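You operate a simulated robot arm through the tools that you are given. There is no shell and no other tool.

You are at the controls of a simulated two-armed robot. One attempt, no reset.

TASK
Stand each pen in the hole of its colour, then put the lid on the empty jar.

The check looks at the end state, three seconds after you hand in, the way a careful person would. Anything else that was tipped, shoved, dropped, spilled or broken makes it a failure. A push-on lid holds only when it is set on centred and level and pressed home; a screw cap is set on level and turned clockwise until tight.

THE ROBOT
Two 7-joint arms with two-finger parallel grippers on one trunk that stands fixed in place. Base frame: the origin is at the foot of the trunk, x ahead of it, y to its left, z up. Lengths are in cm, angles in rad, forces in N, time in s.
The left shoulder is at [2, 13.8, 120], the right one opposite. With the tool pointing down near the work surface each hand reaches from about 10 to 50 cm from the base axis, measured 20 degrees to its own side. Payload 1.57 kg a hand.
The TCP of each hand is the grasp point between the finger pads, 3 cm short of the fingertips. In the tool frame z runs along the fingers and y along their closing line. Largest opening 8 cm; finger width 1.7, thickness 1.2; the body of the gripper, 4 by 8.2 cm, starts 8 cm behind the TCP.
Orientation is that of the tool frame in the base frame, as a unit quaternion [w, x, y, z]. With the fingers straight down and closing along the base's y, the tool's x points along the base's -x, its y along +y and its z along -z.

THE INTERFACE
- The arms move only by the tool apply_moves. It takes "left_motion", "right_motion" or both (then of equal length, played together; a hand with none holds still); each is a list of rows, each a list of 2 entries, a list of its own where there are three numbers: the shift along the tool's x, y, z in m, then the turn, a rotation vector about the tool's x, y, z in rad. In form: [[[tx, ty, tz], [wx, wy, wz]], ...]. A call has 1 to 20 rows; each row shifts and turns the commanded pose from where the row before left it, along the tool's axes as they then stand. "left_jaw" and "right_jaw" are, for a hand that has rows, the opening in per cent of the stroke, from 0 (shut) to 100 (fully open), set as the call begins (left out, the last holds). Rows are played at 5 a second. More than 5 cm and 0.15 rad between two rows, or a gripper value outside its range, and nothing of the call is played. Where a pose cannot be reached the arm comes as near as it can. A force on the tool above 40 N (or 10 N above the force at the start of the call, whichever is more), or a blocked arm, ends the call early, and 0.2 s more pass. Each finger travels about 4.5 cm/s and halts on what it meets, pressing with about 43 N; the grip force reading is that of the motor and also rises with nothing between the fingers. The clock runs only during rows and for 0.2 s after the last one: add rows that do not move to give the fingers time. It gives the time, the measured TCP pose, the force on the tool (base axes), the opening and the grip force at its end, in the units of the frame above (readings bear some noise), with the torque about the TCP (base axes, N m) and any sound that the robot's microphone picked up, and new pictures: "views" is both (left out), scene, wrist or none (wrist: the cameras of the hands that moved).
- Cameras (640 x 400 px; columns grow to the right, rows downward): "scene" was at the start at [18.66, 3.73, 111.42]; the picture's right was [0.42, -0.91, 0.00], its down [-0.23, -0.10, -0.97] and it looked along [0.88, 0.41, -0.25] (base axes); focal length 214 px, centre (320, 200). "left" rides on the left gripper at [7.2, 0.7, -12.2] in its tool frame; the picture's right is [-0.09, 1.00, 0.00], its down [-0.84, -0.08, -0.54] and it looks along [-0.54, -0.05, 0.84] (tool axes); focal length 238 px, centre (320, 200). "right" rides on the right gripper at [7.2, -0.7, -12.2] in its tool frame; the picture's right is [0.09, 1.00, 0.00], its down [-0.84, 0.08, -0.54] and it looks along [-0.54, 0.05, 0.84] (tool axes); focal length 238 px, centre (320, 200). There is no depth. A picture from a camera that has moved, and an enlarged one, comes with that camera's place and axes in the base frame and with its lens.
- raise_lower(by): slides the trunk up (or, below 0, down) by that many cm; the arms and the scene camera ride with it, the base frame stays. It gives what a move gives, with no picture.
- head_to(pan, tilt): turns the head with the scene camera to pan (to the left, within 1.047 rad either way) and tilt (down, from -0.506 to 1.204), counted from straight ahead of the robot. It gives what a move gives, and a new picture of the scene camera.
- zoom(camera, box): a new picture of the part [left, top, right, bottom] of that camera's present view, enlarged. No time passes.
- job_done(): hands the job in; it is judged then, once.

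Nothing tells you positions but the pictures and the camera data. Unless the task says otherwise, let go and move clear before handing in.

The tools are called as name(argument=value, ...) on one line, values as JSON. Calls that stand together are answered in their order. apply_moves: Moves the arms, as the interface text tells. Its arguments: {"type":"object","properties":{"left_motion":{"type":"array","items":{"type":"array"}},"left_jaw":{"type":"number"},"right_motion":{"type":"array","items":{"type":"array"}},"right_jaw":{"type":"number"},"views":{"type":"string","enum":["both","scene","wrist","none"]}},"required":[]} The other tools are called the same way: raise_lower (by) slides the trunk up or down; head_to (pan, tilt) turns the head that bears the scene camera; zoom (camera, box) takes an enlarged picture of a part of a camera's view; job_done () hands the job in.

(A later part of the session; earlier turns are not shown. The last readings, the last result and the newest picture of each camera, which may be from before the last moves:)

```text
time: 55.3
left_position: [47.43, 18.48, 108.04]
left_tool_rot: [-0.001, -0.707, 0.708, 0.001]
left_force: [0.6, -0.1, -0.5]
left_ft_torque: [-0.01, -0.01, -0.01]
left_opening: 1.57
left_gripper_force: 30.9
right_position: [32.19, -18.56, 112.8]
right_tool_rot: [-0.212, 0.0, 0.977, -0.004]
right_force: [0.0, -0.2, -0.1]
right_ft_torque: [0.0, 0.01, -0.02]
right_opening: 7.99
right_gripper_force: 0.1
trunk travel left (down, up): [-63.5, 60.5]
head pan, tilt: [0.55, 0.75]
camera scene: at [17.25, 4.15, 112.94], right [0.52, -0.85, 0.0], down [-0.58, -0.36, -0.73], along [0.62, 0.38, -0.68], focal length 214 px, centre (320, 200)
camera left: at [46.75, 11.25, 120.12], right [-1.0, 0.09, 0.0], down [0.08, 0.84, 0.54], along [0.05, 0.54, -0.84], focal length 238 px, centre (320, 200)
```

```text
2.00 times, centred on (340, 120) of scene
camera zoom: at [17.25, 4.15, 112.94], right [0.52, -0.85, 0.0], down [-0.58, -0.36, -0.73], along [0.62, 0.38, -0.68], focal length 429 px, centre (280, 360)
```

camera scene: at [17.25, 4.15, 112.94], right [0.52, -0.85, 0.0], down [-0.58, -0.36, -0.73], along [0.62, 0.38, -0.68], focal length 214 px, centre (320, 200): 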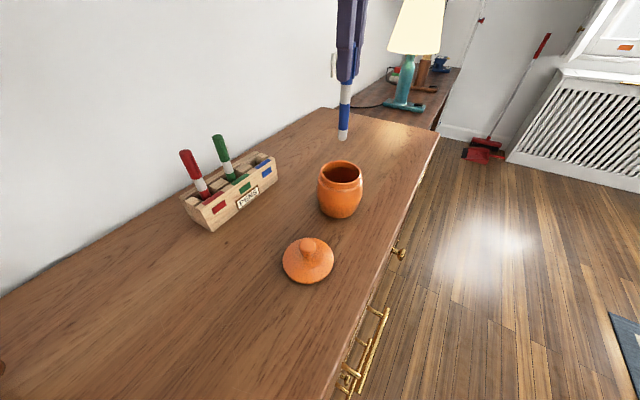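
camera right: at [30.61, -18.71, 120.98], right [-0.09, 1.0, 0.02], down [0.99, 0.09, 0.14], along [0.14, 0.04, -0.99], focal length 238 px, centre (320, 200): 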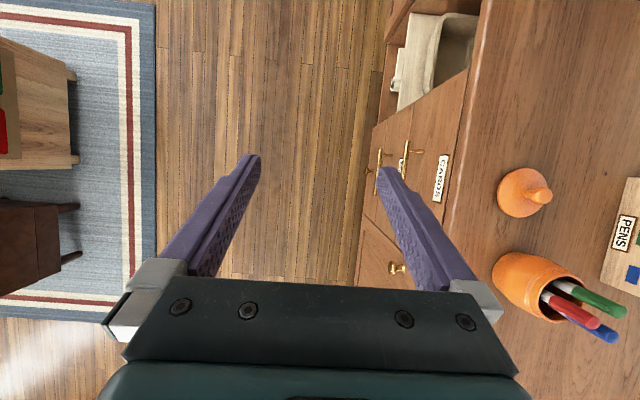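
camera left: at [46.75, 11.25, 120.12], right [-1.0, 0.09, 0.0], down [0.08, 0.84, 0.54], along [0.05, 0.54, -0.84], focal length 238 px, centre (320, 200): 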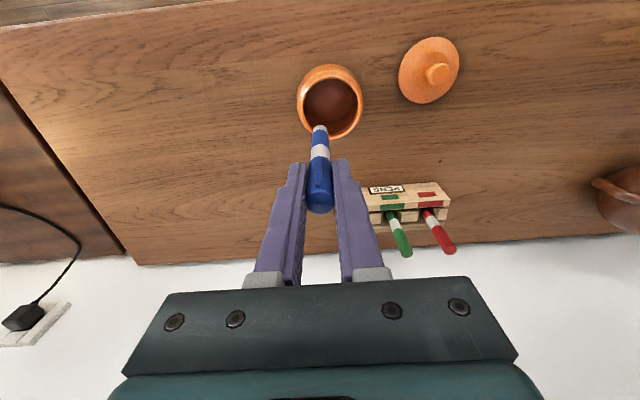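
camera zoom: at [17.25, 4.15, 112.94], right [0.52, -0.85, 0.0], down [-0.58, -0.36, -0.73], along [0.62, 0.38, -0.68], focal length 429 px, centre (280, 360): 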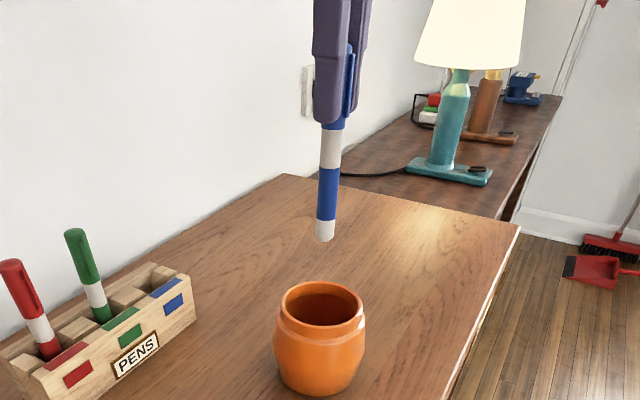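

The jar is empty and undisturbed. Moving the blue pen over to the blue hole.

apply_moves(left_motion=[[[-0.0305, 0.007, 0], [0, 0, 0]], [[-0.0305, 0.007, 0], [0, 0, 0]], [[-0.0305, 0.007, 0], [0, 0, 0]], [[-0.0305, 0.007, 0], [0, 0, 0]], [[-0.0305, 0.007, 0], [0, 0, 0]], [[-0.0305, 0.007, 0], [0, 0, 0]], [[0, 0, 0], [0, 0, 0]], [[0, 0, 0], [0, 0, 0]]])

zoom(camera="left", box=[240, 60, 400, 220])

zoom(camera="scene", box=[160, 20, 360, 220])

```text
time: 57.1
left_position: [43.06, 36.85, 108.17]
left_tool_rot: [-0.001, -0.707, 0.708, 0.0]
left_force: [0.6, 0.5, 0.5]
left_ft_torque: [0.0, 0.01, 0.02]
left_opening: 1.58
left_gripper_force: 31.6
right_position: [32.17, -18.48, 112.78]
right_tool_rot: [-0.211, 0.0, 0.977, -0.005]
right_force: [0.7, 0.3, 0.2]
right_ft_torque: [0.03, 0.0, 0.0]
right_opening: 8.01
right_gripper_force: 0.1
trunk travel left (down, up): [-63.5, 60.5]
head pan, tilt: [0.55, 0.75]
camera scene: at [17.25, 4.15, 112.93], right [0.52, -0.85, 0.0], down [-0.58, -0.36, -0.73], along [0.62, 0.38, -0.68], focal length 214 px, centre (320, 200)
camera left: at [42.38, 29.63, 120.24], right [-1.0, 0.09, 0.0], down [0.08, 0.84, 0.54], along [0.05, 0.54, -0.84], focal length 238 px, centre (320, 200)
```

scene: 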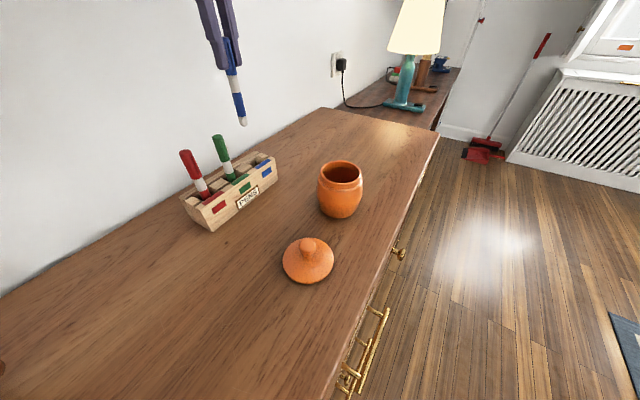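
left: 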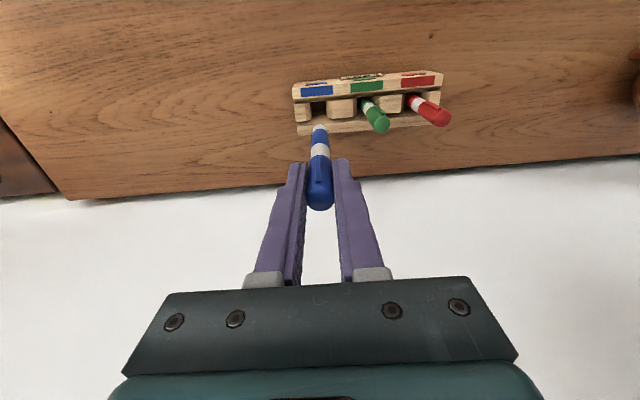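

```text
2.50 times, centred on (320, 140) of left
camera zoom: at [42.38, 29.63, 120.24], right [-1.0, 0.09, 0.0], down [0.08, 0.84, 0.54], along [0.05, 0.54, -0.84], focal length 596 px, centre (320, 350)
```

zoom: 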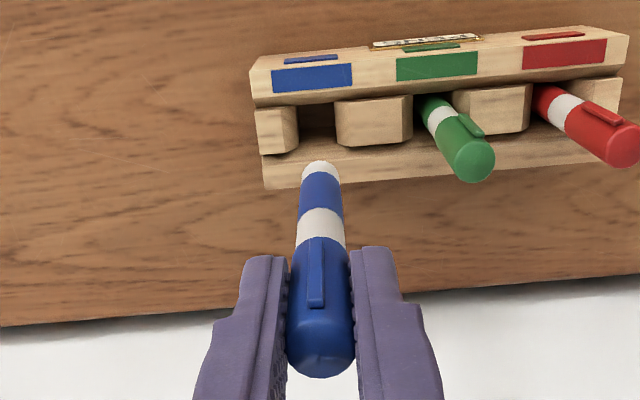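

```text
2.00 times, centred on (260, 120) of scene
camera zoom: at [17.25, 4.15, 112.93], right [0.52, -0.85, 0.0], down [-0.58, -0.36, -0.73], along [0.62, 0.38, -0.68], focal length 429 px, centre (440, 360)
```

zoom: 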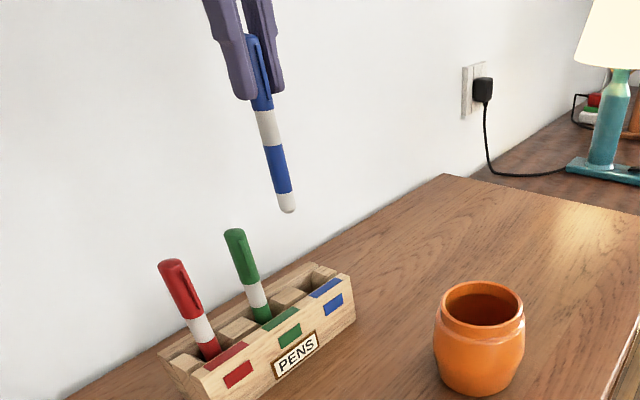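

The tip needs about 0.2 cm in +x and +y. I'll make that shift and then lower with the trunk, keeping the arm pose well within reach.

apply_moves(left_motion=[[[-0.0018, -0.0018, 0], [0, 0, 0]], [[0, 0, 0], [0, 0, 0]]], views="none")

raise_lower(by=-7)

zoom(camera="left", box=[260, 80, 380, 200])

zoom(camera="scene", box=[160, 80, 300, 200])

```text
time: 57.7
left_position: [43.23, 37.04, 108.15]
left_tool_rot: [-0.001, -0.707, 0.707, 0.001]
left_force: [0.9, 0.2, -0.8]
left_ft_torque: [0.0, -0.09, -0.04]
left_opening: 1.57
left_gripper_force: 31.1
right_position: [32.09, -18.6, 112.8]
right_tool_rot: [-0.211, 0.001, 0.977, -0.004]
right_force: [-0.3, -0.2, -0.6]
right_ft_torque: [0.04, 0.02, 0.02]
right_opening: 8.0
right_gripper_force: 0.0
trunk travel left (down, up): [-63.5, 60.5]
head pan, tilt: [0.55, 0.75]
```

```text
time: 58.8
left_position: [43.25, 37.04, 101.1]
left_tool_rot: [-0.001, -0.706, 0.708, 0.001]
left_force: [-1.0, -0.4, -0.2]
left_ft_torque: [0.02, 0.0, -0.01]
left_opening: 1.57
left_gripper_force: 31.1
right_position: [32.29, -18.62, 105.91]
right_tool_rot: [-0.212, 0.0, 0.977, -0.005]
right_force: [-0.2, -0.2, -0.5]
right_ft_torque: [0.02, 0.01, 0.0]
right_opening: 7.98
right_gripper_force: 0.0
trunk travel left (down, up): [-56.5, 67.5]
head pan, tilt: [0.55, 0.75]
```

```text
3.33 times, centred on (320, 140) of left
camera zoom: at [42.6, 29.76, 113.19], right [-1.0, 0.09, 0.0], down [0.08, 0.84, 0.54], along [0.05, 0.54, -0.84], focal length 794 px, centre (320, 400)
```

zoom: 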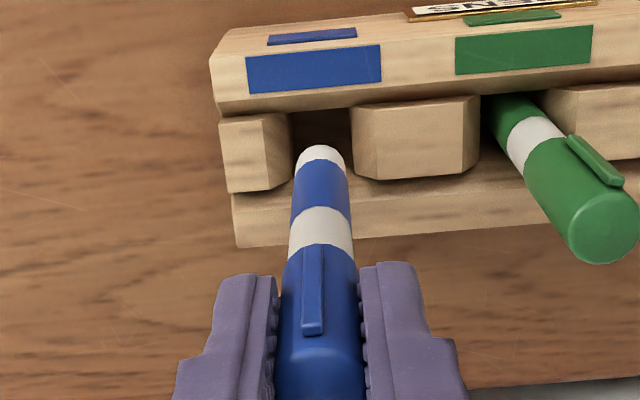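

```text
3.33 times, centred on (230, 140) of scene
camera zoom: at [17.26, 4.15, 105.94], right [0.52, -0.85, 0.0], down [-0.58, -0.36, -0.73], along [0.62, 0.38, -0.68], focal length 715 px, centre (620, 400)
```

zoom: 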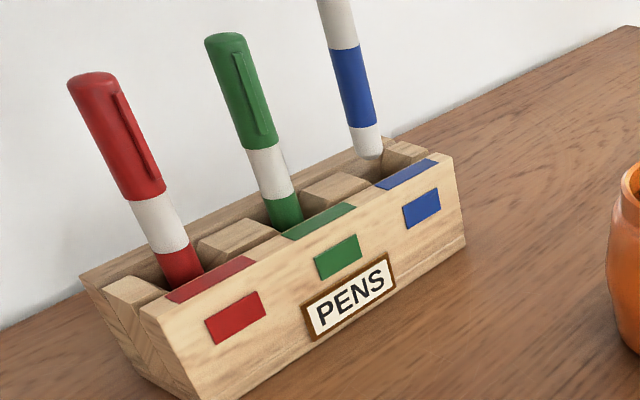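

The tip lines up with the blue hole. Lowering 5 cm with the trunk, which stays above floor contact.

raise_lower(by=-2.5)

zoom(camera="left", box=[260, 80, 380, 200])

zoom(camera="scene", box=[160, 70, 300, 190])

```text
time: 59.5
left_position: [43.19, 37.02, 98.59]
left_tool_rot: [-0.001, -0.706, 0.708, 0.0]
left_force: [-0.9, -1.0, 0.6]
left_ft_torque: [-0.16, 0.11, 0.0]
left_opening: 1.57
left_gripper_force: 31.1
right_position: [32.12, -18.46, 103.39]
right_tool_rot: [-0.212, 0.0, 0.977, -0.005]
right_force: [1.0, 0.1, 0.0]
right_ft_torque: [0.03, 0.01, -0.01]
right_opening: 7.98
right_gripper_force: 0.1
trunk travel left (down, up): [-54.0, 70.0]
head pan, tilt: [0.55, 0.75]
```

```text
3.33 times, centred on (320, 140) of left
camera zoom: at [42.6, 29.73, 110.67], right [-1.0, 0.09, 0.0], down [0.08, 0.84, 0.54], along [0.05, 0.54, -0.84], focal length 794 px, centre (320, 400)
```

zoom: 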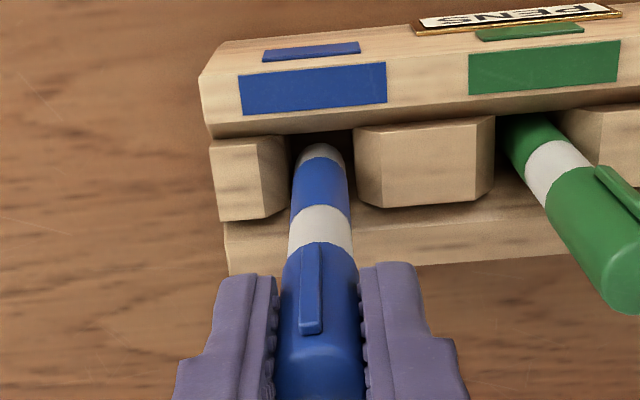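

```text
3.33 times, centred on (230, 130) of scene
camera zoom: at [17.26, 4.13, 103.43], right [0.52, -0.85, 0.0], down [-0.58, -0.36, -0.73], along [0.62, 0.38, -0.68], focal length 715 px, centre (620, 433)
```

zoom: 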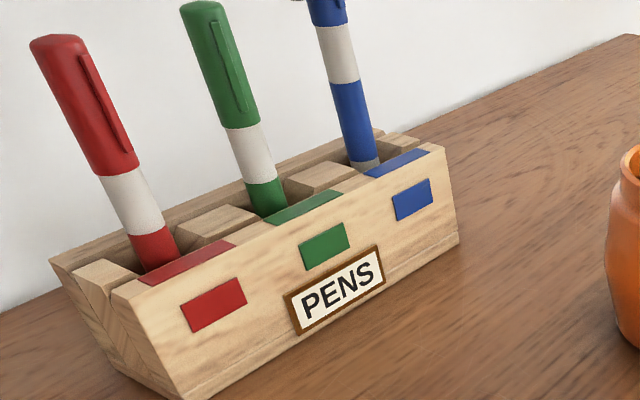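

raise_lower(by=-2)

zoom(camera="left", box=[260, 80, 380, 200])

zoom(camera="scene", box=[160, 50, 300, 170])

```text
time: 60.2
left_position: [43.15, 37.02, 96.56]
left_tool_rot: [-0.001, -0.706, 0.708, 0.0]
left_force: [-0.3, -1.0, -0.3]
left_ft_torque: [0.0, 0.0, 0.01]
left_opening: 1.55
left_gripper_force: 31.9
right_position: [32.18, -18.67, 101.43]
right_tool_rot: [-0.211, 0.001, 0.977, -0.004]
right_force: [-0.1, -0.2, -0.1]
right_ft_torque: [0.01, 0.04, 0.01]
right_opening: 7.98
right_gripper_force: 0.0
trunk travel left (down, up): [-52.0, 72.0]
head pan, tilt: [0.55, 0.75]
```

```text
3.33 times, centred on (320, 140) of left
camera zoom: at [42.6, 29.76, 108.68], right [-1.0, 0.09, 0.0], down [0.08, 0.84, 0.54], along [0.05, 0.54, -0.84], focal length 794 px, centre (320, 400)
```

zoom: 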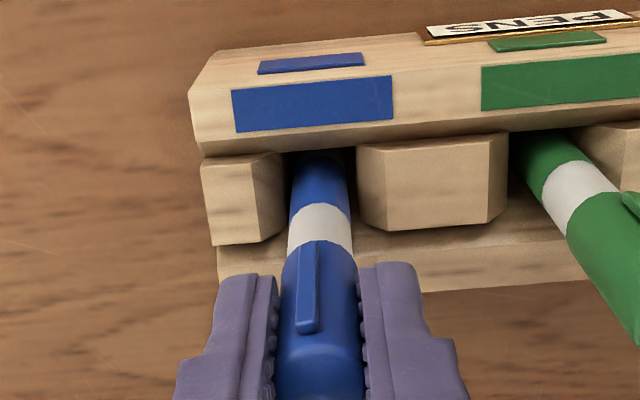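

```text
3.33 times, centred on (230, 110) of scene
camera zoom: at [17.26, 4.14, 101.43], right [0.52, -0.85, 0.0], down [-0.58, -0.36, -0.73], along [0.62, 0.38, -0.68], focal length 715 px, centre (620, 500)
```

zoom: 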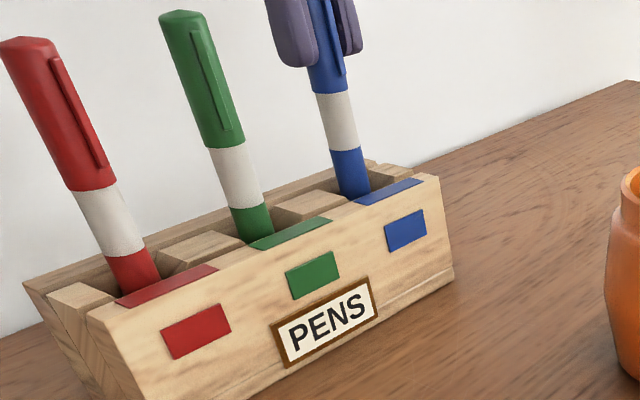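

The blue pen is sliding in. I'll do the final lowering with small arm steps until it touches the floor.

apply_moves(left_motion=[[[0, 0, 0.003], [0, 0, 0]], [[0, 0, 0.003], [0, 0, 0]], [[0, 0, 0.003], [0, 0, 0]], [[0, 0, 0], [0, 0, 0]]], views="none")

apply_moves(left_motion=[[[0, 0, 0.002], [0, 0, 0]], [[0, 0, 0.002], [0, 0, 0]], [[0, 0, 0], [0, 0, 0]]], views="none")

```text
time: 61.2
left_position: [43.28, 36.89, 95.86]
left_tool_rot: [0.0, -0.706, 0.708, 0.0]
left_force: [-5.4, -4.7, 20.0]
left_ft_torque: [-0.37, 0.63, 0.0]
left_opening: 1.58
left_gripper_force: 31.2
right_position: [32.19, -18.5, 101.45]
right_tool_rot: [-0.211, 0.0, 0.977, -0.005]
right_force: [0.5, -0.1, -0.1]
right_ft_torque: [0.05, 0.01, 0.02]
right_opening: 7.99
right_gripper_force: 0.1
trunk travel left (down, up): [-52.0, 72.0]
head pan, tilt: [0.55, 0.75]
```

```text
time: 62.0
left_position: [43.5, 37.07, 95.43]
left_tool_rot: [0.002, -0.706, 0.708, 0.002]
left_force: [-2.0, -0.2, 24.1]
left_ft_torque: [0.04, 0.39, -0.05]
left_opening: 1.5
left_gripper_force: 30.8
right_position: [32.3, -18.34, 101.44]
right_tool_rot: [-0.211, 0.0, 0.978, -0.003]
right_force: [-0.3, 0.6, -0.2]
right_ft_torque: [0.03, 0.02, -0.01]
right_opening: 7.99
right_gripper_force: 0.1
trunk travel left (down, up): [-52.0, 72.0]
head pan, tilt: [0.55, 0.75]
```

apply_moves(left_motion=[[[0, 0, -0.002], [0, 0, 0]], [[0, 0, 0], [0, 0, 0]]])

zoom(camera="scene", box=[150, 50, 310, 180])

zoom(camera="left", box=[260, 80, 440, 220])

```text
time: 62.6
left_position: [43.36, 37.04, 95.37]
left_tool_rot: [0.001, 0.707, -0.707, 0.0]
left_force: [0.9, 3.2, 7.9]
left_ft_torque: [0.42, -0.16, -0.02]
left_opening: 1.54
left_gripper_force: 31.6
right_position: [32.33, -18.35, 101.28]
right_tool_rot: [-0.212, 0.001, 0.977, -0.004]
right_force: [-1.1, -0.3, -0.9]
right_ft_torque: [0.02, 0.01, -0.02]
right_opening: 8.01
right_gripper_force: 0.0
trunk travel left (down, up): [-52.0, 72.0]
head pan, tilt: [0.55, 0.75]
camera scene: at [17.33, 4.27, 101.44], right [0.52, -0.85, 0.0], down [-0.58, -0.36, -0.73], along [0.62, 0.38, -0.68], focal length 214 px, centre (320, 200)
camera left: at [42.72, 29.86, 107.53], right [-1.0, 0.09, 0.0], down [0.08, 0.84, 0.54], along [0.05, 0.54, -0.84], focal length 238 px, centre (320, 200)
```

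scene: 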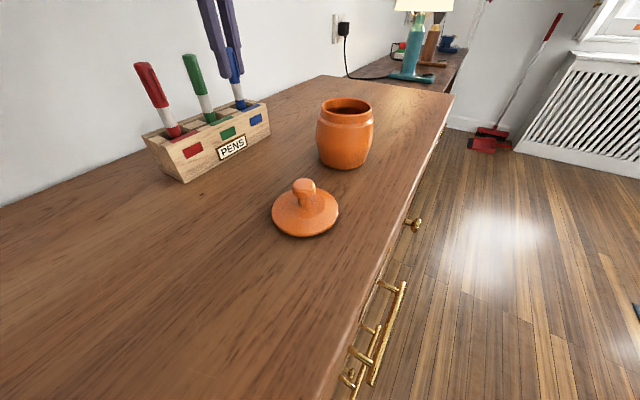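
left: 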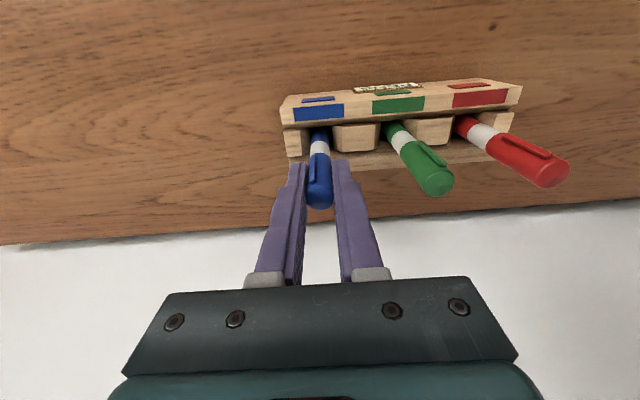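

```text
3.08 times, centred on (230, 115) of scene
camera zoom: at [17.33, 4.27, 101.44], right [0.52, -0.85, 0.0], down [-0.58, -0.36, -0.73], along [0.62, 0.38, -0.68], focal length 660 px, centre (597, 462)
```

zoom: 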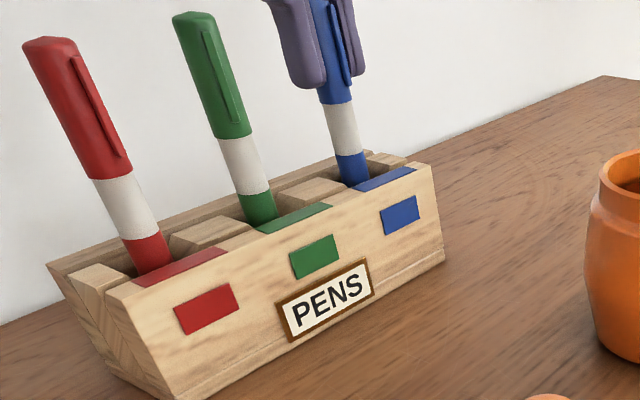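

```text
2.86 times, centred on (350, 150) of left
camera zoom: at [42.72, 29.86, 107.53], right [-1.0, 0.09, 0.0], down [0.08, 0.84, 0.54], along [0.05, 0.54, -0.84], focal length 681 px, centre (234, 343)
```

zoom: 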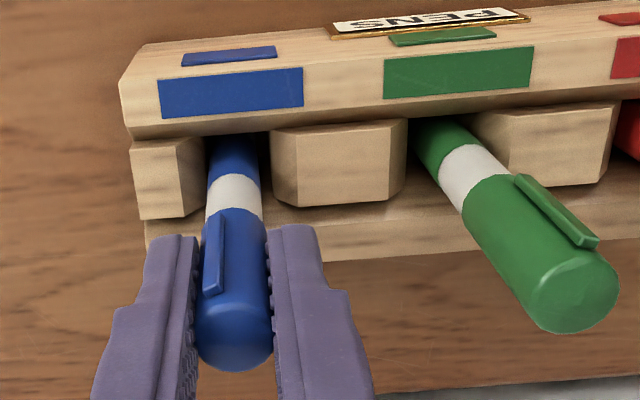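

Blue appears seated to the same depth as the others. Releasing it.

apply_moves(left_motion=[[[0, 0, -0.001], [0, 0, 0]], [[0, 0, 0], [0, 0, 0]], [[0, 0, 0], [0, 0, 0]], [[0, 0, 0], [0, 0, 0]], [[0, 0, 0], [0, 0, 0]]], left_jaw=45)

zoom(camera="scene", box=[150, 50, 310, 180])

zoom(camera="left", box=[260, 80, 440, 220])

```text
time: 63.8
left_position: [43.39, 36.84, 95.58]
left_tool_rot: [-0.001, -0.706, 0.708, 0.0]
left_force: [-0.3, 0.6, -0.6]
left_ft_torque: [0.01, -0.03, 0.02]
left_opening: 3.58
left_gripper_force: 0.0
right_position: [32.18, -18.6, 101.35]
right_tool_rot: [-0.211, 0.001, 0.977, -0.005]
right_force: [0.3, 0.3, 0.2]
right_ft_torque: [0.03, -0.01, 0.0]
right_opening: 7.99
right_gripper_force: 0.1
trunk travel left (down, up): [-52.0, 72.0]
head pan, tilt: [0.55, 0.75]
camera scene: at [17.25, 4.15, 101.44], right [0.52, -0.85, 0.0], down [-0.58, -0.36, -0.73], along [0.62, 0.38, -0.68], focal length 214 px, centre (320, 200)
camera left: at [42.64, 29.73, 107.6], right [-1.0, 0.09, 0.0], down [0.08, 0.84, 0.54], along [0.05, 0.54, -0.84], focal length 238 px, centre (320, 200)
```

scene: 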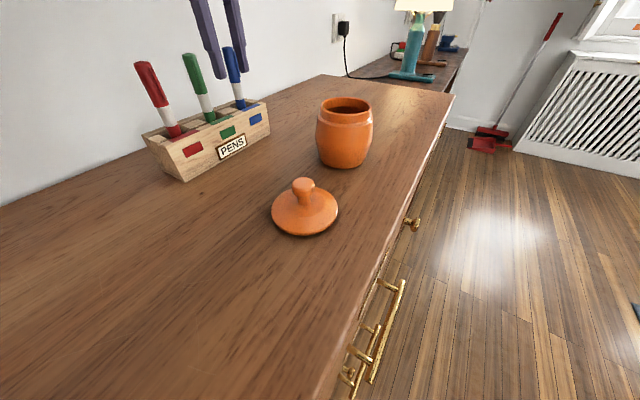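
left: 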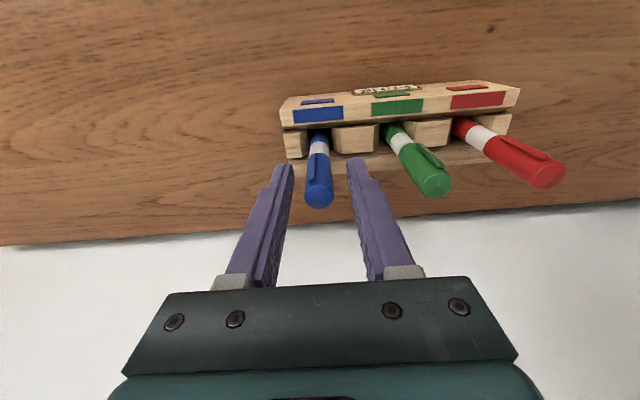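

```text
3.08 times, centred on (230, 115) of scene
camera zoom: at [17.25, 4.15, 101.44], right [0.52, -0.85, 0.0], down [-0.58, -0.36, -0.73], along [0.62, 0.38, -0.68], focal length 660 px, centre (597, 462)
```

zoom: 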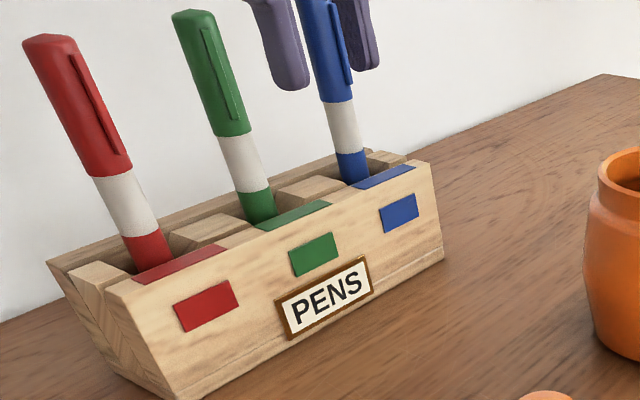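

```text
2.86 times, centred on (350, 150) of left
camera zoom: at [42.64, 29.73, 107.6], right [-1.0, 0.09, 0.0], down [0.08, 0.84, 0.54], along [0.05, 0.54, -0.84], focal length 681 px, centre (234, 343)
```

zoom: 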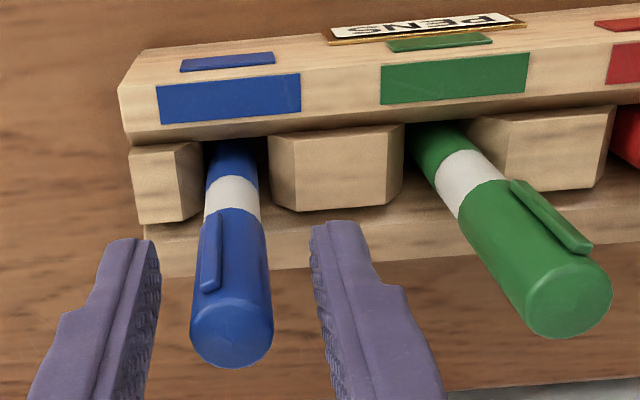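

All three pens stand in their own holes. I'll rise vertically with the trunk to clear them, then look closely at the lid and the jar.

raise_lower(by=12)

head_to(pan=0.45, tilt=0.8)

zoom(camera="scene", box=[140, 100, 300, 220])

zoom(camera="left", box=[240, 60, 440, 220])

```text
time: 65.3
left_position: [43.34, 36.93, 107.5]
left_tool_rot: [0.0, -0.706, 0.708, 0.0]
left_force: [0.6, 0.1, 0.4]
left_ft_torque: [0.01, -0.01, 0.01]
left_opening: 3.61
left_gripper_force: 0.0
right_position: [32.17, -18.49, 113.31]
right_tool_rot: [-0.211, 0.001, 0.977, -0.006]
right_force: [-0.2, -0.6, 0.2]
right_ft_torque: [-0.02, 0.0, 0.0]
right_opening: 8.02
right_gripper_force: 0.1
trunk travel left (down, up): [-64.0, 60.0]
head pan, tilt: [0.55, 0.75]
```

```text
time: 66.0
left_position: [43.31, 36.97, 107.49]
left_tool_rot: [0.0, -0.707, 0.708, 0.001]
left_force: [0.3, -0.6, 0.0]
left_ft_torque: [0.03, -0.01, -0.01]
left_opening: 3.59
left_gripper_force: 0.0
right_position: [32.27, -18.64, 113.32]
right_tool_rot: [-0.212, 0.001, 0.977, -0.004]
right_force: [0.7, -0.4, -0.5]
right_ft_torque: [0.0, -0.06, 0.0]
right_opening: 8.0
right_gripper_force: 0.1
trunk travel left (down, up): [-64.0, 60.0]
head pan, tilt: [0.45, 0.799]
camera scene: at [17.45, 3.33, 113.04], right [0.44, -0.9, 0.0], down [-0.65, -0.31, -0.7], along [0.63, 0.3, -0.72], focal length 214 px, centre (320, 200)
```

scene: 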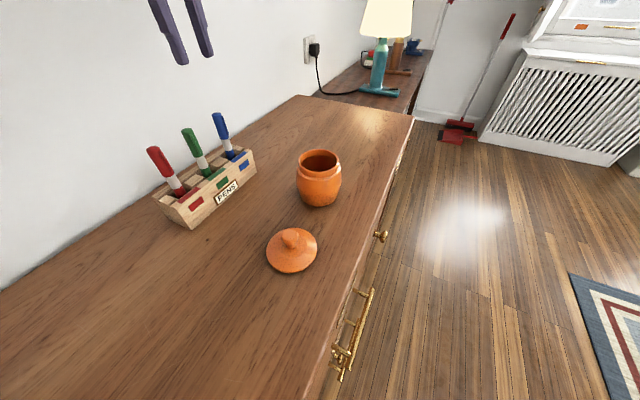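

```text
3.33 times, centred on (220, 160) of scene
camera zoom: at [17.45, 3.33, 113.04], right [0.44, -0.9, 0.0], down [-0.65, -0.31, -0.7], along [0.63, 0.3, -0.72], focal length 715 px, centre (653, 333)
```

zoom: 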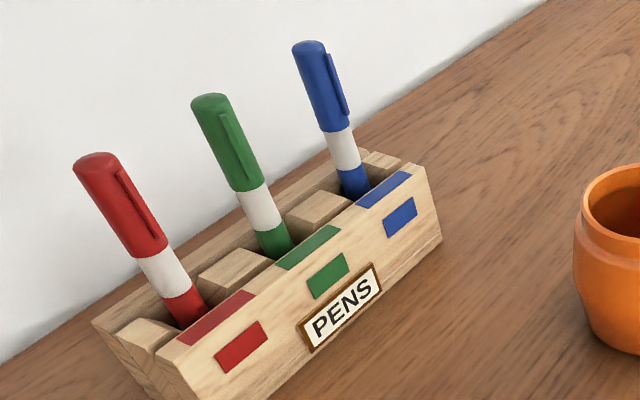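

```text
2.50 times, centred on (340, 140) of left
camera zoom: at [42.64, 29.74, 119.6], right [-1.0, 0.09, 0.0], down [0.08, 0.84, 0.54], along [0.05, 0.54, -0.84], focal length 596 px, centre (270, 350)
```

zoom: 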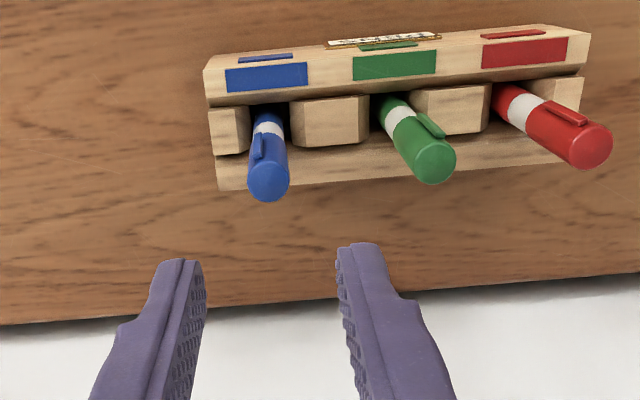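

The rack is complete. Now I need accurate jar and lid centres, so I'll go to yaw 0 in front of the jar, where image columns give y directly.

apply_moves(left_motion=[[[0.0392, 0.0106, 0], [0, 0, 0]], [[0.0392, 0.0106, 0], [0, 0, 0]], [[0.0392, 0.0106, 0], [0, 0, 0]], [[0.0392, 0.0106, 0], [0, 0, 0]], [[0.0392, 0.0106, 0], [0, 0, 0]], [[0, 0, 0], [0, 0, 0.1428]], [[0, 0, 0], [0, 0, 0.1428]], [[0, 0, 0], [0, 0, 0.1428]], [[0, 0, 0], [0, 0, 0.1428]], [[0, 0, 0], [0, 0, 0.1428]], [[0, 0, 0], [0, 0, 0.1428]], [[0, 0, 0], [0, 0, 0.1428]], [[0, 0, 0], [0, 0, 0.1428]], [[0, 0, 0], [0, 0, 0.1428]], [[0, 0, 0], [0, 0, 0.1428]], [[0, 0, 0], [0, 0, 0.1428]], [[0, 0, 0], [0, 0, 0]], [[0, 0, 0], [0, 0, 0]]])

zoom(camera="left", box=[260, 110, 400, 210])

zoom(camera="left", box=[240, 0, 380, 100])

zoom(camera="scene", box=[250, 130, 370, 290])

```text
time: 69.8
left_position: [37.92, 17.32, 107.53]
left_tool_rot: [-0.001, 0.001, 1.0, -0.001]
left_force: [-0.1, 0.2, 0.5]
left_ft_torque: [-0.02, 0.0, -0.01]
left_opening: 3.61
left_gripper_force: 0.2
right_position: [32.18, -18.55, 113.38]
right_tool_rot: [-0.211, 0.0, 0.977, -0.005]
right_force: [-0.4, 0.3, -0.5]
right_ft_torque: [0.0, 0.0, 0.0]
right_opening: 8.02
right_gripper_force: 0.1
trunk travel left (down, up): [-64.0, 60.0]
head pan, tilt: [0.45, 0.799]
camera scene: at [17.45, 3.33, 113.04], right [0.44, -0.9, 0.0], down [-0.65, -0.31, -0.7], along [0.63, 0.3, -0.72], focal length 214 px, centre (320, 200)
camera left: at [30.81, 18.03, 119.62], right [0.09, 1.0, 0.0], down [0.84, -0.08, 0.54], along [0.54, -0.05, -0.84], focal length 238 px, centre (320, 200)
```

scene: 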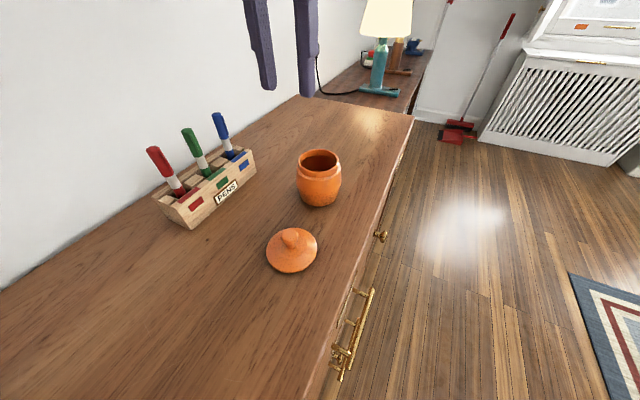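
left: 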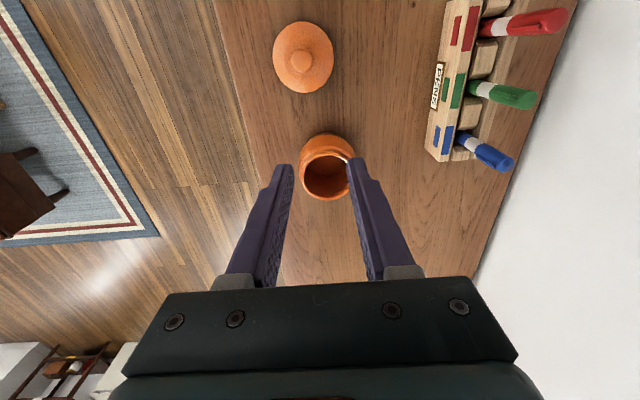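

```text
4.00 times, centred on (330, 160) of left
camera zoom: at [30.81, 18.03, 119.62], right [0.09, 1.0, 0.0], down [0.84, -0.08, 0.54], along [0.54, -0.05, -0.84], focal length 953 px, centre (280, 360)
```

zoom: 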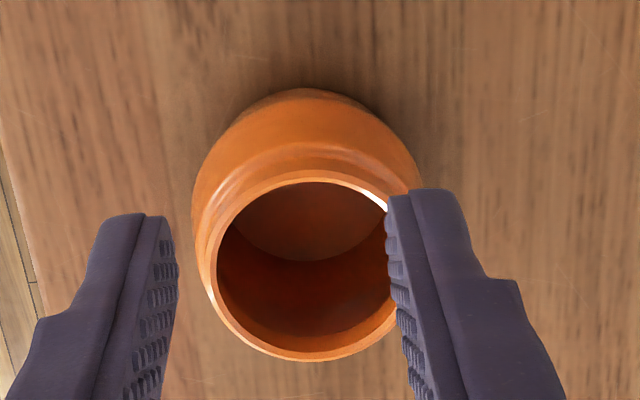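

```text
4.00 times, centred on (310, 50) of left
camera zoom: at [30.81, 18.03, 119.62], right [0.09, 1.0, 0.0], down [0.84, -0.08, 0.54], along [0.54, -0.05, -0.84], focal length 953 px, centre (360, 800)
```

zoom: 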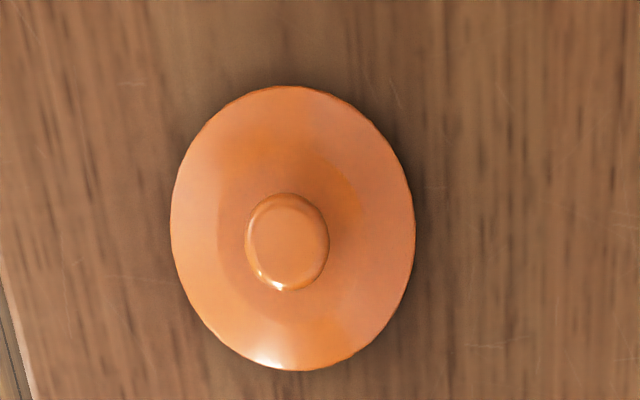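

```text
2.50 times, centred on (310, 210) of scene
camera zoom: at [17.45, 3.33, 113.04], right [0.44, -0.9, 0.0], down [-0.65, -0.31, -0.7], along [0.63, 0.3, -0.72], focal length 536 px, centre (345, 175)
```

zoom: 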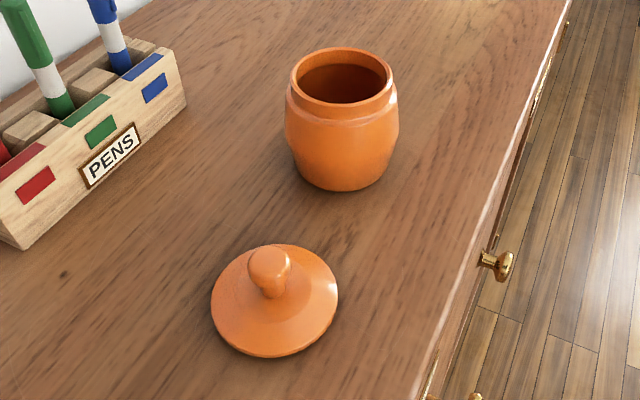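

The right finger hides part of the jar rim; I'll open the gripper fully to see it unobstructed.

apply_moves(left_motion=[[[0, 0, 0], [0, 0, 0]], [[0, 0, 0], [0, 0, 0]], [[0, 0, 0], [0, 0, 0]], [[0, 0, 0], [0, 0, 0]]], left_jaw=100, views="none")

zoom(camera="left", box=[260, 110, 400, 210])

zoom(camera="left", box=[240, 140, 400, 240])

```text
time: 70.8
left_position: [37.97, 17.36, 107.49]
left_tool_rot: [-0.002, 0.001, 1.0, 0.0]
left_force: [0.3, -0.9, -0.1]
left_ft_torque: [-0.05, -0.01, -0.01]
left_opening: 8.0
left_gripper_force: 0.1
right_position: [32.27, -18.54, 113.32]
right_tool_rot: [-0.211, 0.001, 0.978, -0.004]
right_force: [-0.3, -0.1, 0.5]
right_ft_torque: [0.03, 0.01, 0.01]
right_opening: 7.98
right_gripper_force: 0.0
trunk travel left (down, up): [-64.0, 60.0]
head pan, tilt: [0.45, 0.799]
```

```text
4.00 times, centred on (330, 160) of left
camera zoom: at [30.81, 18.02, 119.62], right [0.09, 1.0, 0.0], down [0.84, -0.08, 0.54], along [0.54, -0.05, -0.84], focal length 953 px, centre (280, 360)
```

zoom: 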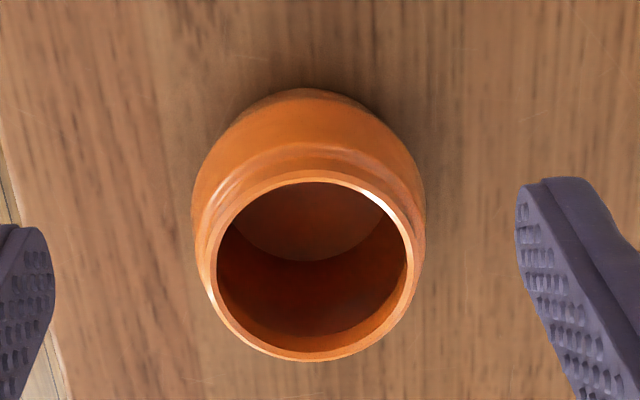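

```text
4.00 times, centred on (320, 190) of left
camera zoom: at [30.81, 18.02, 119.62], right [0.09, 1.0, 0.0], down [0.84, -0.08, 0.54], along [0.54, -0.05, -0.84], focal length 953 px, centre (320, 240)
```

zoom: 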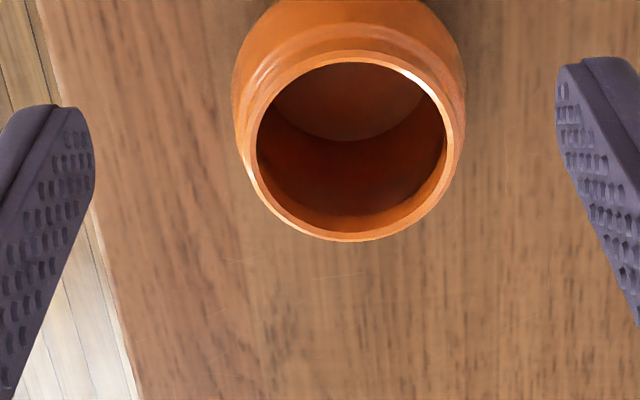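

The jar rim centre comes out near (46.1, 17.7). Now I'll move over the lid at yaw 0 to centre the fingers on its knob.

apply_moves(left_motion=[[[0.0203, -0.0062, 0.025], [0, 0, 0]], [[0.0203, -0.0062, 0.025], [0, 0, 0]], [[0.0203, -0.0062, 0.025], [0, 0, 0]], [[0, 0, 0], [0, 0, 0]], [[0, 0, 0], [0, 0, 0]]])

zoom(camera="left", box=[240, 80, 400, 200])

zoom(camera="scene", box=[230, 130, 370, 290])

```text
time: 72.0
left_position: [31.65, 15.63, 99.9]
left_tool_rot: [-0.001, 0.0, 1.0, -0.001]
left_force: [0.0, 0.2, -0.3]
left_ft_torque: [-0.03, 0.01, 0.02]
left_opening: 7.98
left_gripper_force: 0.1
right_position: [32.17, -18.54, 113.38]
right_tool_rot: [-0.211, 0.0, 0.977, -0.005]
right_force: [0.7, 0.0, 0.3]
right_ft_torque: [-0.02, -0.03, 0.01]
right_opening: 8.01
right_gripper_force: 0.0
trunk travel left (down, up): [-64.0, 60.0]
head pan, tilt: [0.45, 0.799]
camera scene: at [17.45, 3.33, 113.04], right [0.44, -0.9, 0.0], down [-0.65, -0.31, -0.7], along [0.63, 0.3, -0.72], focal length 214 px, centre (320, 200)
camera left: at [24.57, 16.32, 111.97], right [0.09, 1.0, 0.0], down [0.84, -0.08, 0.54], along [0.54, -0.05, -0.84], focal length 238 px, centre (320, 200)
```

scene: 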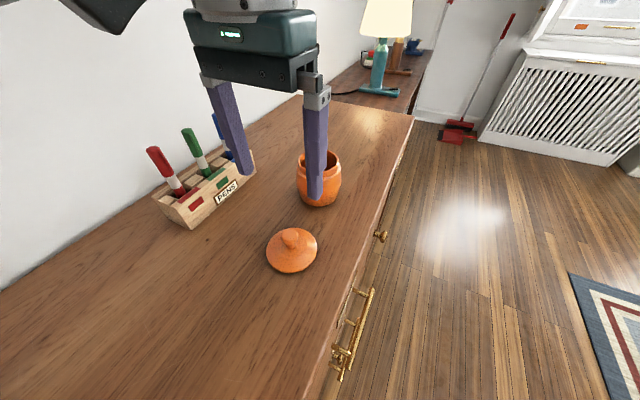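
left: 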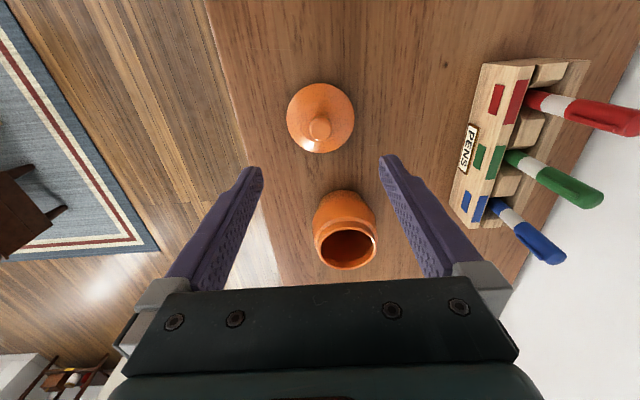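

```text
3.33 times, centred on (320, 140) of left
camera zoom: at [24.57, 16.32, 111.97], right [0.09, 1.0, 0.0], down [0.84, -0.08, 0.54], along [0.54, -0.05, -0.84], focal length 794 px, centre (320, 400)
```

zoom: 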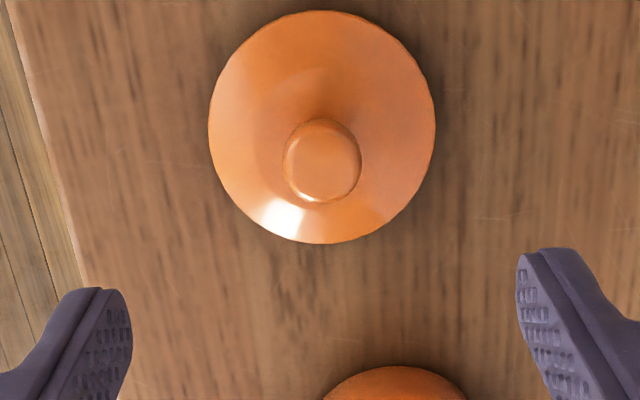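

```text
2.50 times, centred on (300, 210) of scene
camera zoom: at [17.45, 3.33, 113.04], right [0.44, -0.9, 0.0], down [-0.65, -0.31, -0.7], along [0.63, 0.3, -0.72], focal length 536 px, centre (370, 175)
```

zoom: 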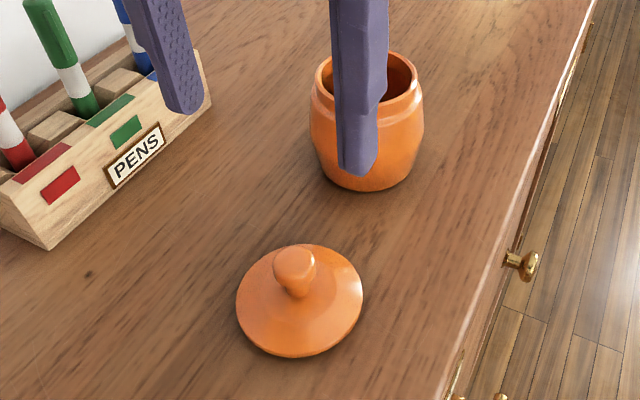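

The wrist view puts the knob at y of about 15.7 and x of about 31.7. I'll lower around it in stages with the fingers half open.

apply_moves(left_motion=[[[0, 0.001, 0.03], [0, 0, 0]], [[0, 0, 0.03], [0, 0, 0]], [[0, 0, 0.03], [0, 0, 0]], [[0, 0, 0.01], [0, 0, 0]], [[0, 0, 0], [0, 0, 0]], [[0, 0, 0], [0, 0, 0]]], left_jaw=65)

zoom(camera="left", box=[240, 80, 400, 200])

zoom(camera="scene", box=[230, 180, 370, 290])

```text
time: 73.4
left_position: [31.79, 15.77, 89.95]
left_tool_rot: [-0.001, 0.0, 1.0, 0.0]
left_force: [0.8, 0.2, -0.2]
left_ft_torque: [0.02, -0.03, 0.0]
left_opening: 5.23
left_gripper_force: 0.0
right_position: [32.23, -18.5, 113.33]
right_tool_rot: [-0.211, 0.0, 0.977, -0.005]
right_force: [-0.2, -0.1, -0.2]
right_ft_torque: [-0.03, 0.03, 0.02]
right_opening: 8.01
right_gripper_force: 0.1
trunk travel left (down, up): [-64.0, 60.0]
head pan, tilt: [0.45, 0.799]
camera scene: at [17.45, 3.33, 113.04], right [0.44, -0.9, 0.0], down [-0.65, -0.31, -0.7], along [0.63, 0.3, -0.72], focal length 214 px, centre (320, 200)
camera left: at [24.67, 16.42, 102.04], right [0.09, 1.0, 0.0], down [0.84, -0.08, 0.54], along [0.54, -0.05, -0.84], focal length 238 px, centre (320, 200)
```

scene: 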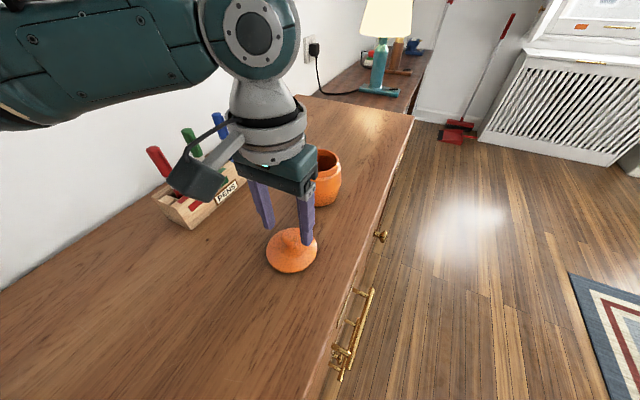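
left: 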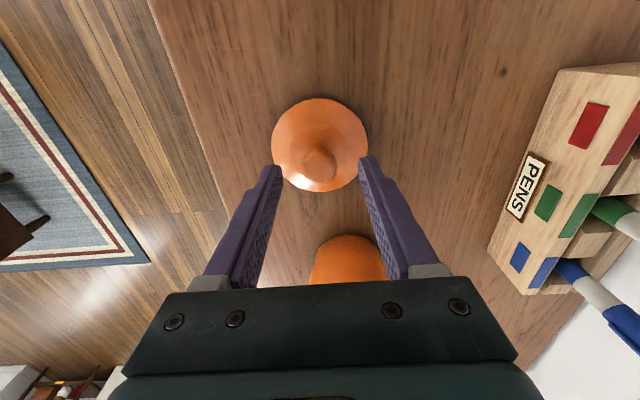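

```text
3.33 times, centred on (320, 140) of left
camera zoom: at [24.67, 16.42, 102.04], right [0.09, 1.0, 0.0], down [0.84, -0.08, 0.54], along [0.54, -0.05, -0.84], focal length 794 px, centre (320, 400)
```

zoom: 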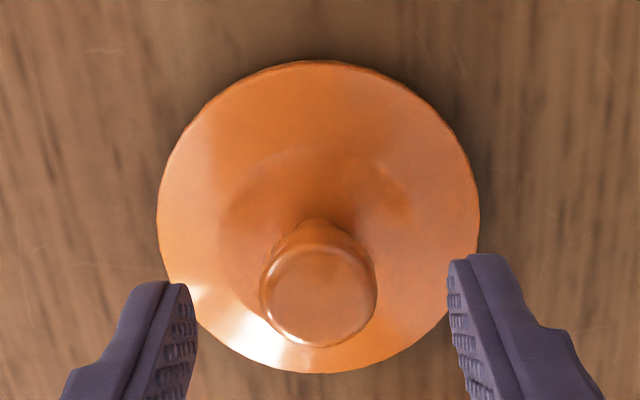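

```text
3.64 times, centred on (300, 235) of scene
camera zoom: at [17.45, 3.33, 113.04], right [0.44, -0.9, 0.0], down [-0.65, -0.31, -0.7], along [0.63, 0.3, -0.72], focal length 780 px, centre (393, 73)
```

zoom: 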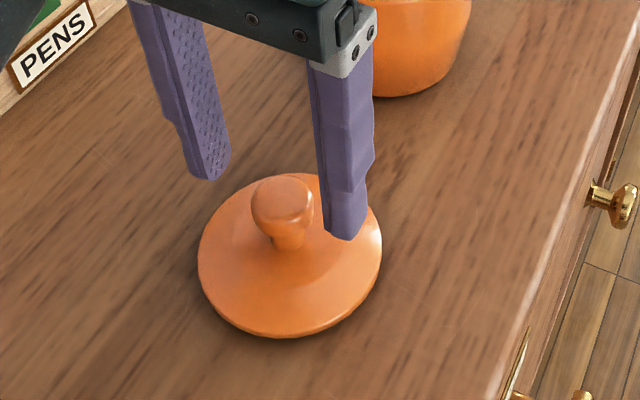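

The knob is centred (within 0.1 cm), its top near z = 87. Lowering 3 cm so the pads straddle the knob, then a gentle first squeeze to centre it in y.

apply_moves(left_motion=[[[0, -0.0005, 0.01], [0, 0, 0]], [[0, 0, 0.01], [0, 0, 0]], [[0, 0, 0.008], [0, 0, 0]], [[0, 0, 0], [0, 0, 0]]])

zoom(camera="left", box=[240, 100, 400, 220])

zoom(camera="scene", box=[230, 180, 370, 290])

```text
time: 74.4
left_position: [31.71, 15.68, 87.07]
left_tool_rot: [-0.001, 0.001, 1.0, -0.001]
left_force: [0.4, -0.1, -0.7]
left_ft_torque: [0.02, 0.0, -0.01]
left_opening: 5.21
left_gripper_force: 0.1
right_position: [32.26, -18.49, 113.42]
right_tool_rot: [-0.212, 0.0, 0.977, -0.006]
right_force: [0.5, -0.8, 0.6]
right_ft_torque: [0.0, 0.01, 0.0]
right_opening: 8.02
right_gripper_force: 0.1
trunk travel left (down, up): [-64.0, 60.0]
head pan, tilt: [0.45, 0.799]
camera scene: at [17.45, 3.33, 113.04], right [0.44, -0.9, 0.0], down [-0.65, -0.31, -0.7], along [0.63, 0.3, -0.72], focal length 214 px, centre (320, 200)
camera left: at [24.65, 16.29, 99.27], right [0.09, 1.0, 0.0], down [0.84, -0.08, 0.54], along [0.54, -0.05, -0.84], focal length 238 px, centre (320, 200)
```

scene: 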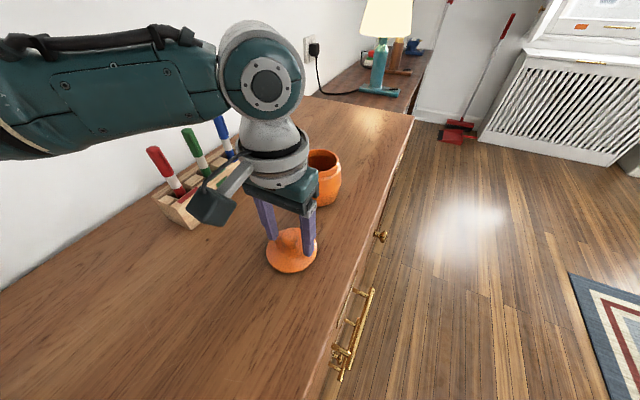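
left: 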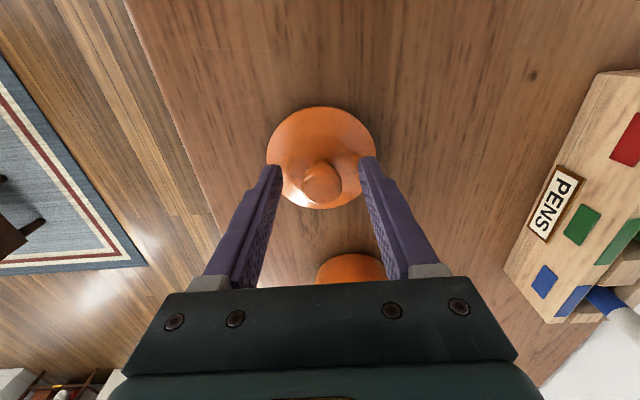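

```text
3.33 times, centred on (320, 160) of left
camera zoom: at [24.65, 16.29, 99.27], right [0.09, 1.0, 0.0], down [0.84, -0.08, 0.54], along [0.54, -0.05, -0.84], focal length 794 px, centre (320, 333)
```

zoom: 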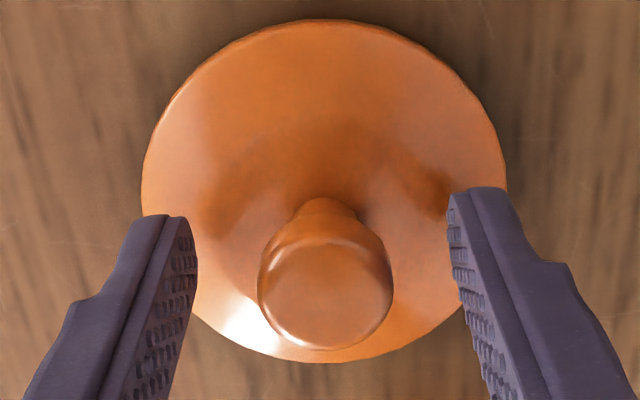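

```text
3.64 times, centred on (300, 235) of scene
camera zoom: at [17.45, 3.33, 113.04], right [0.44, -0.9, 0.0], down [-0.65, -0.31, -0.7], along [0.63, 0.3, -0.72], focal length 780 px, centre (393, 73)
```

zoom: 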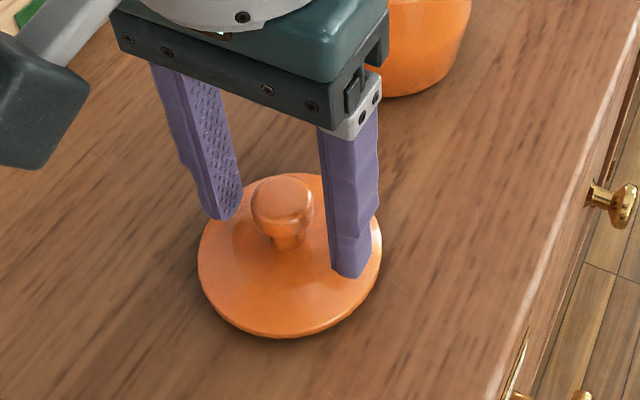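

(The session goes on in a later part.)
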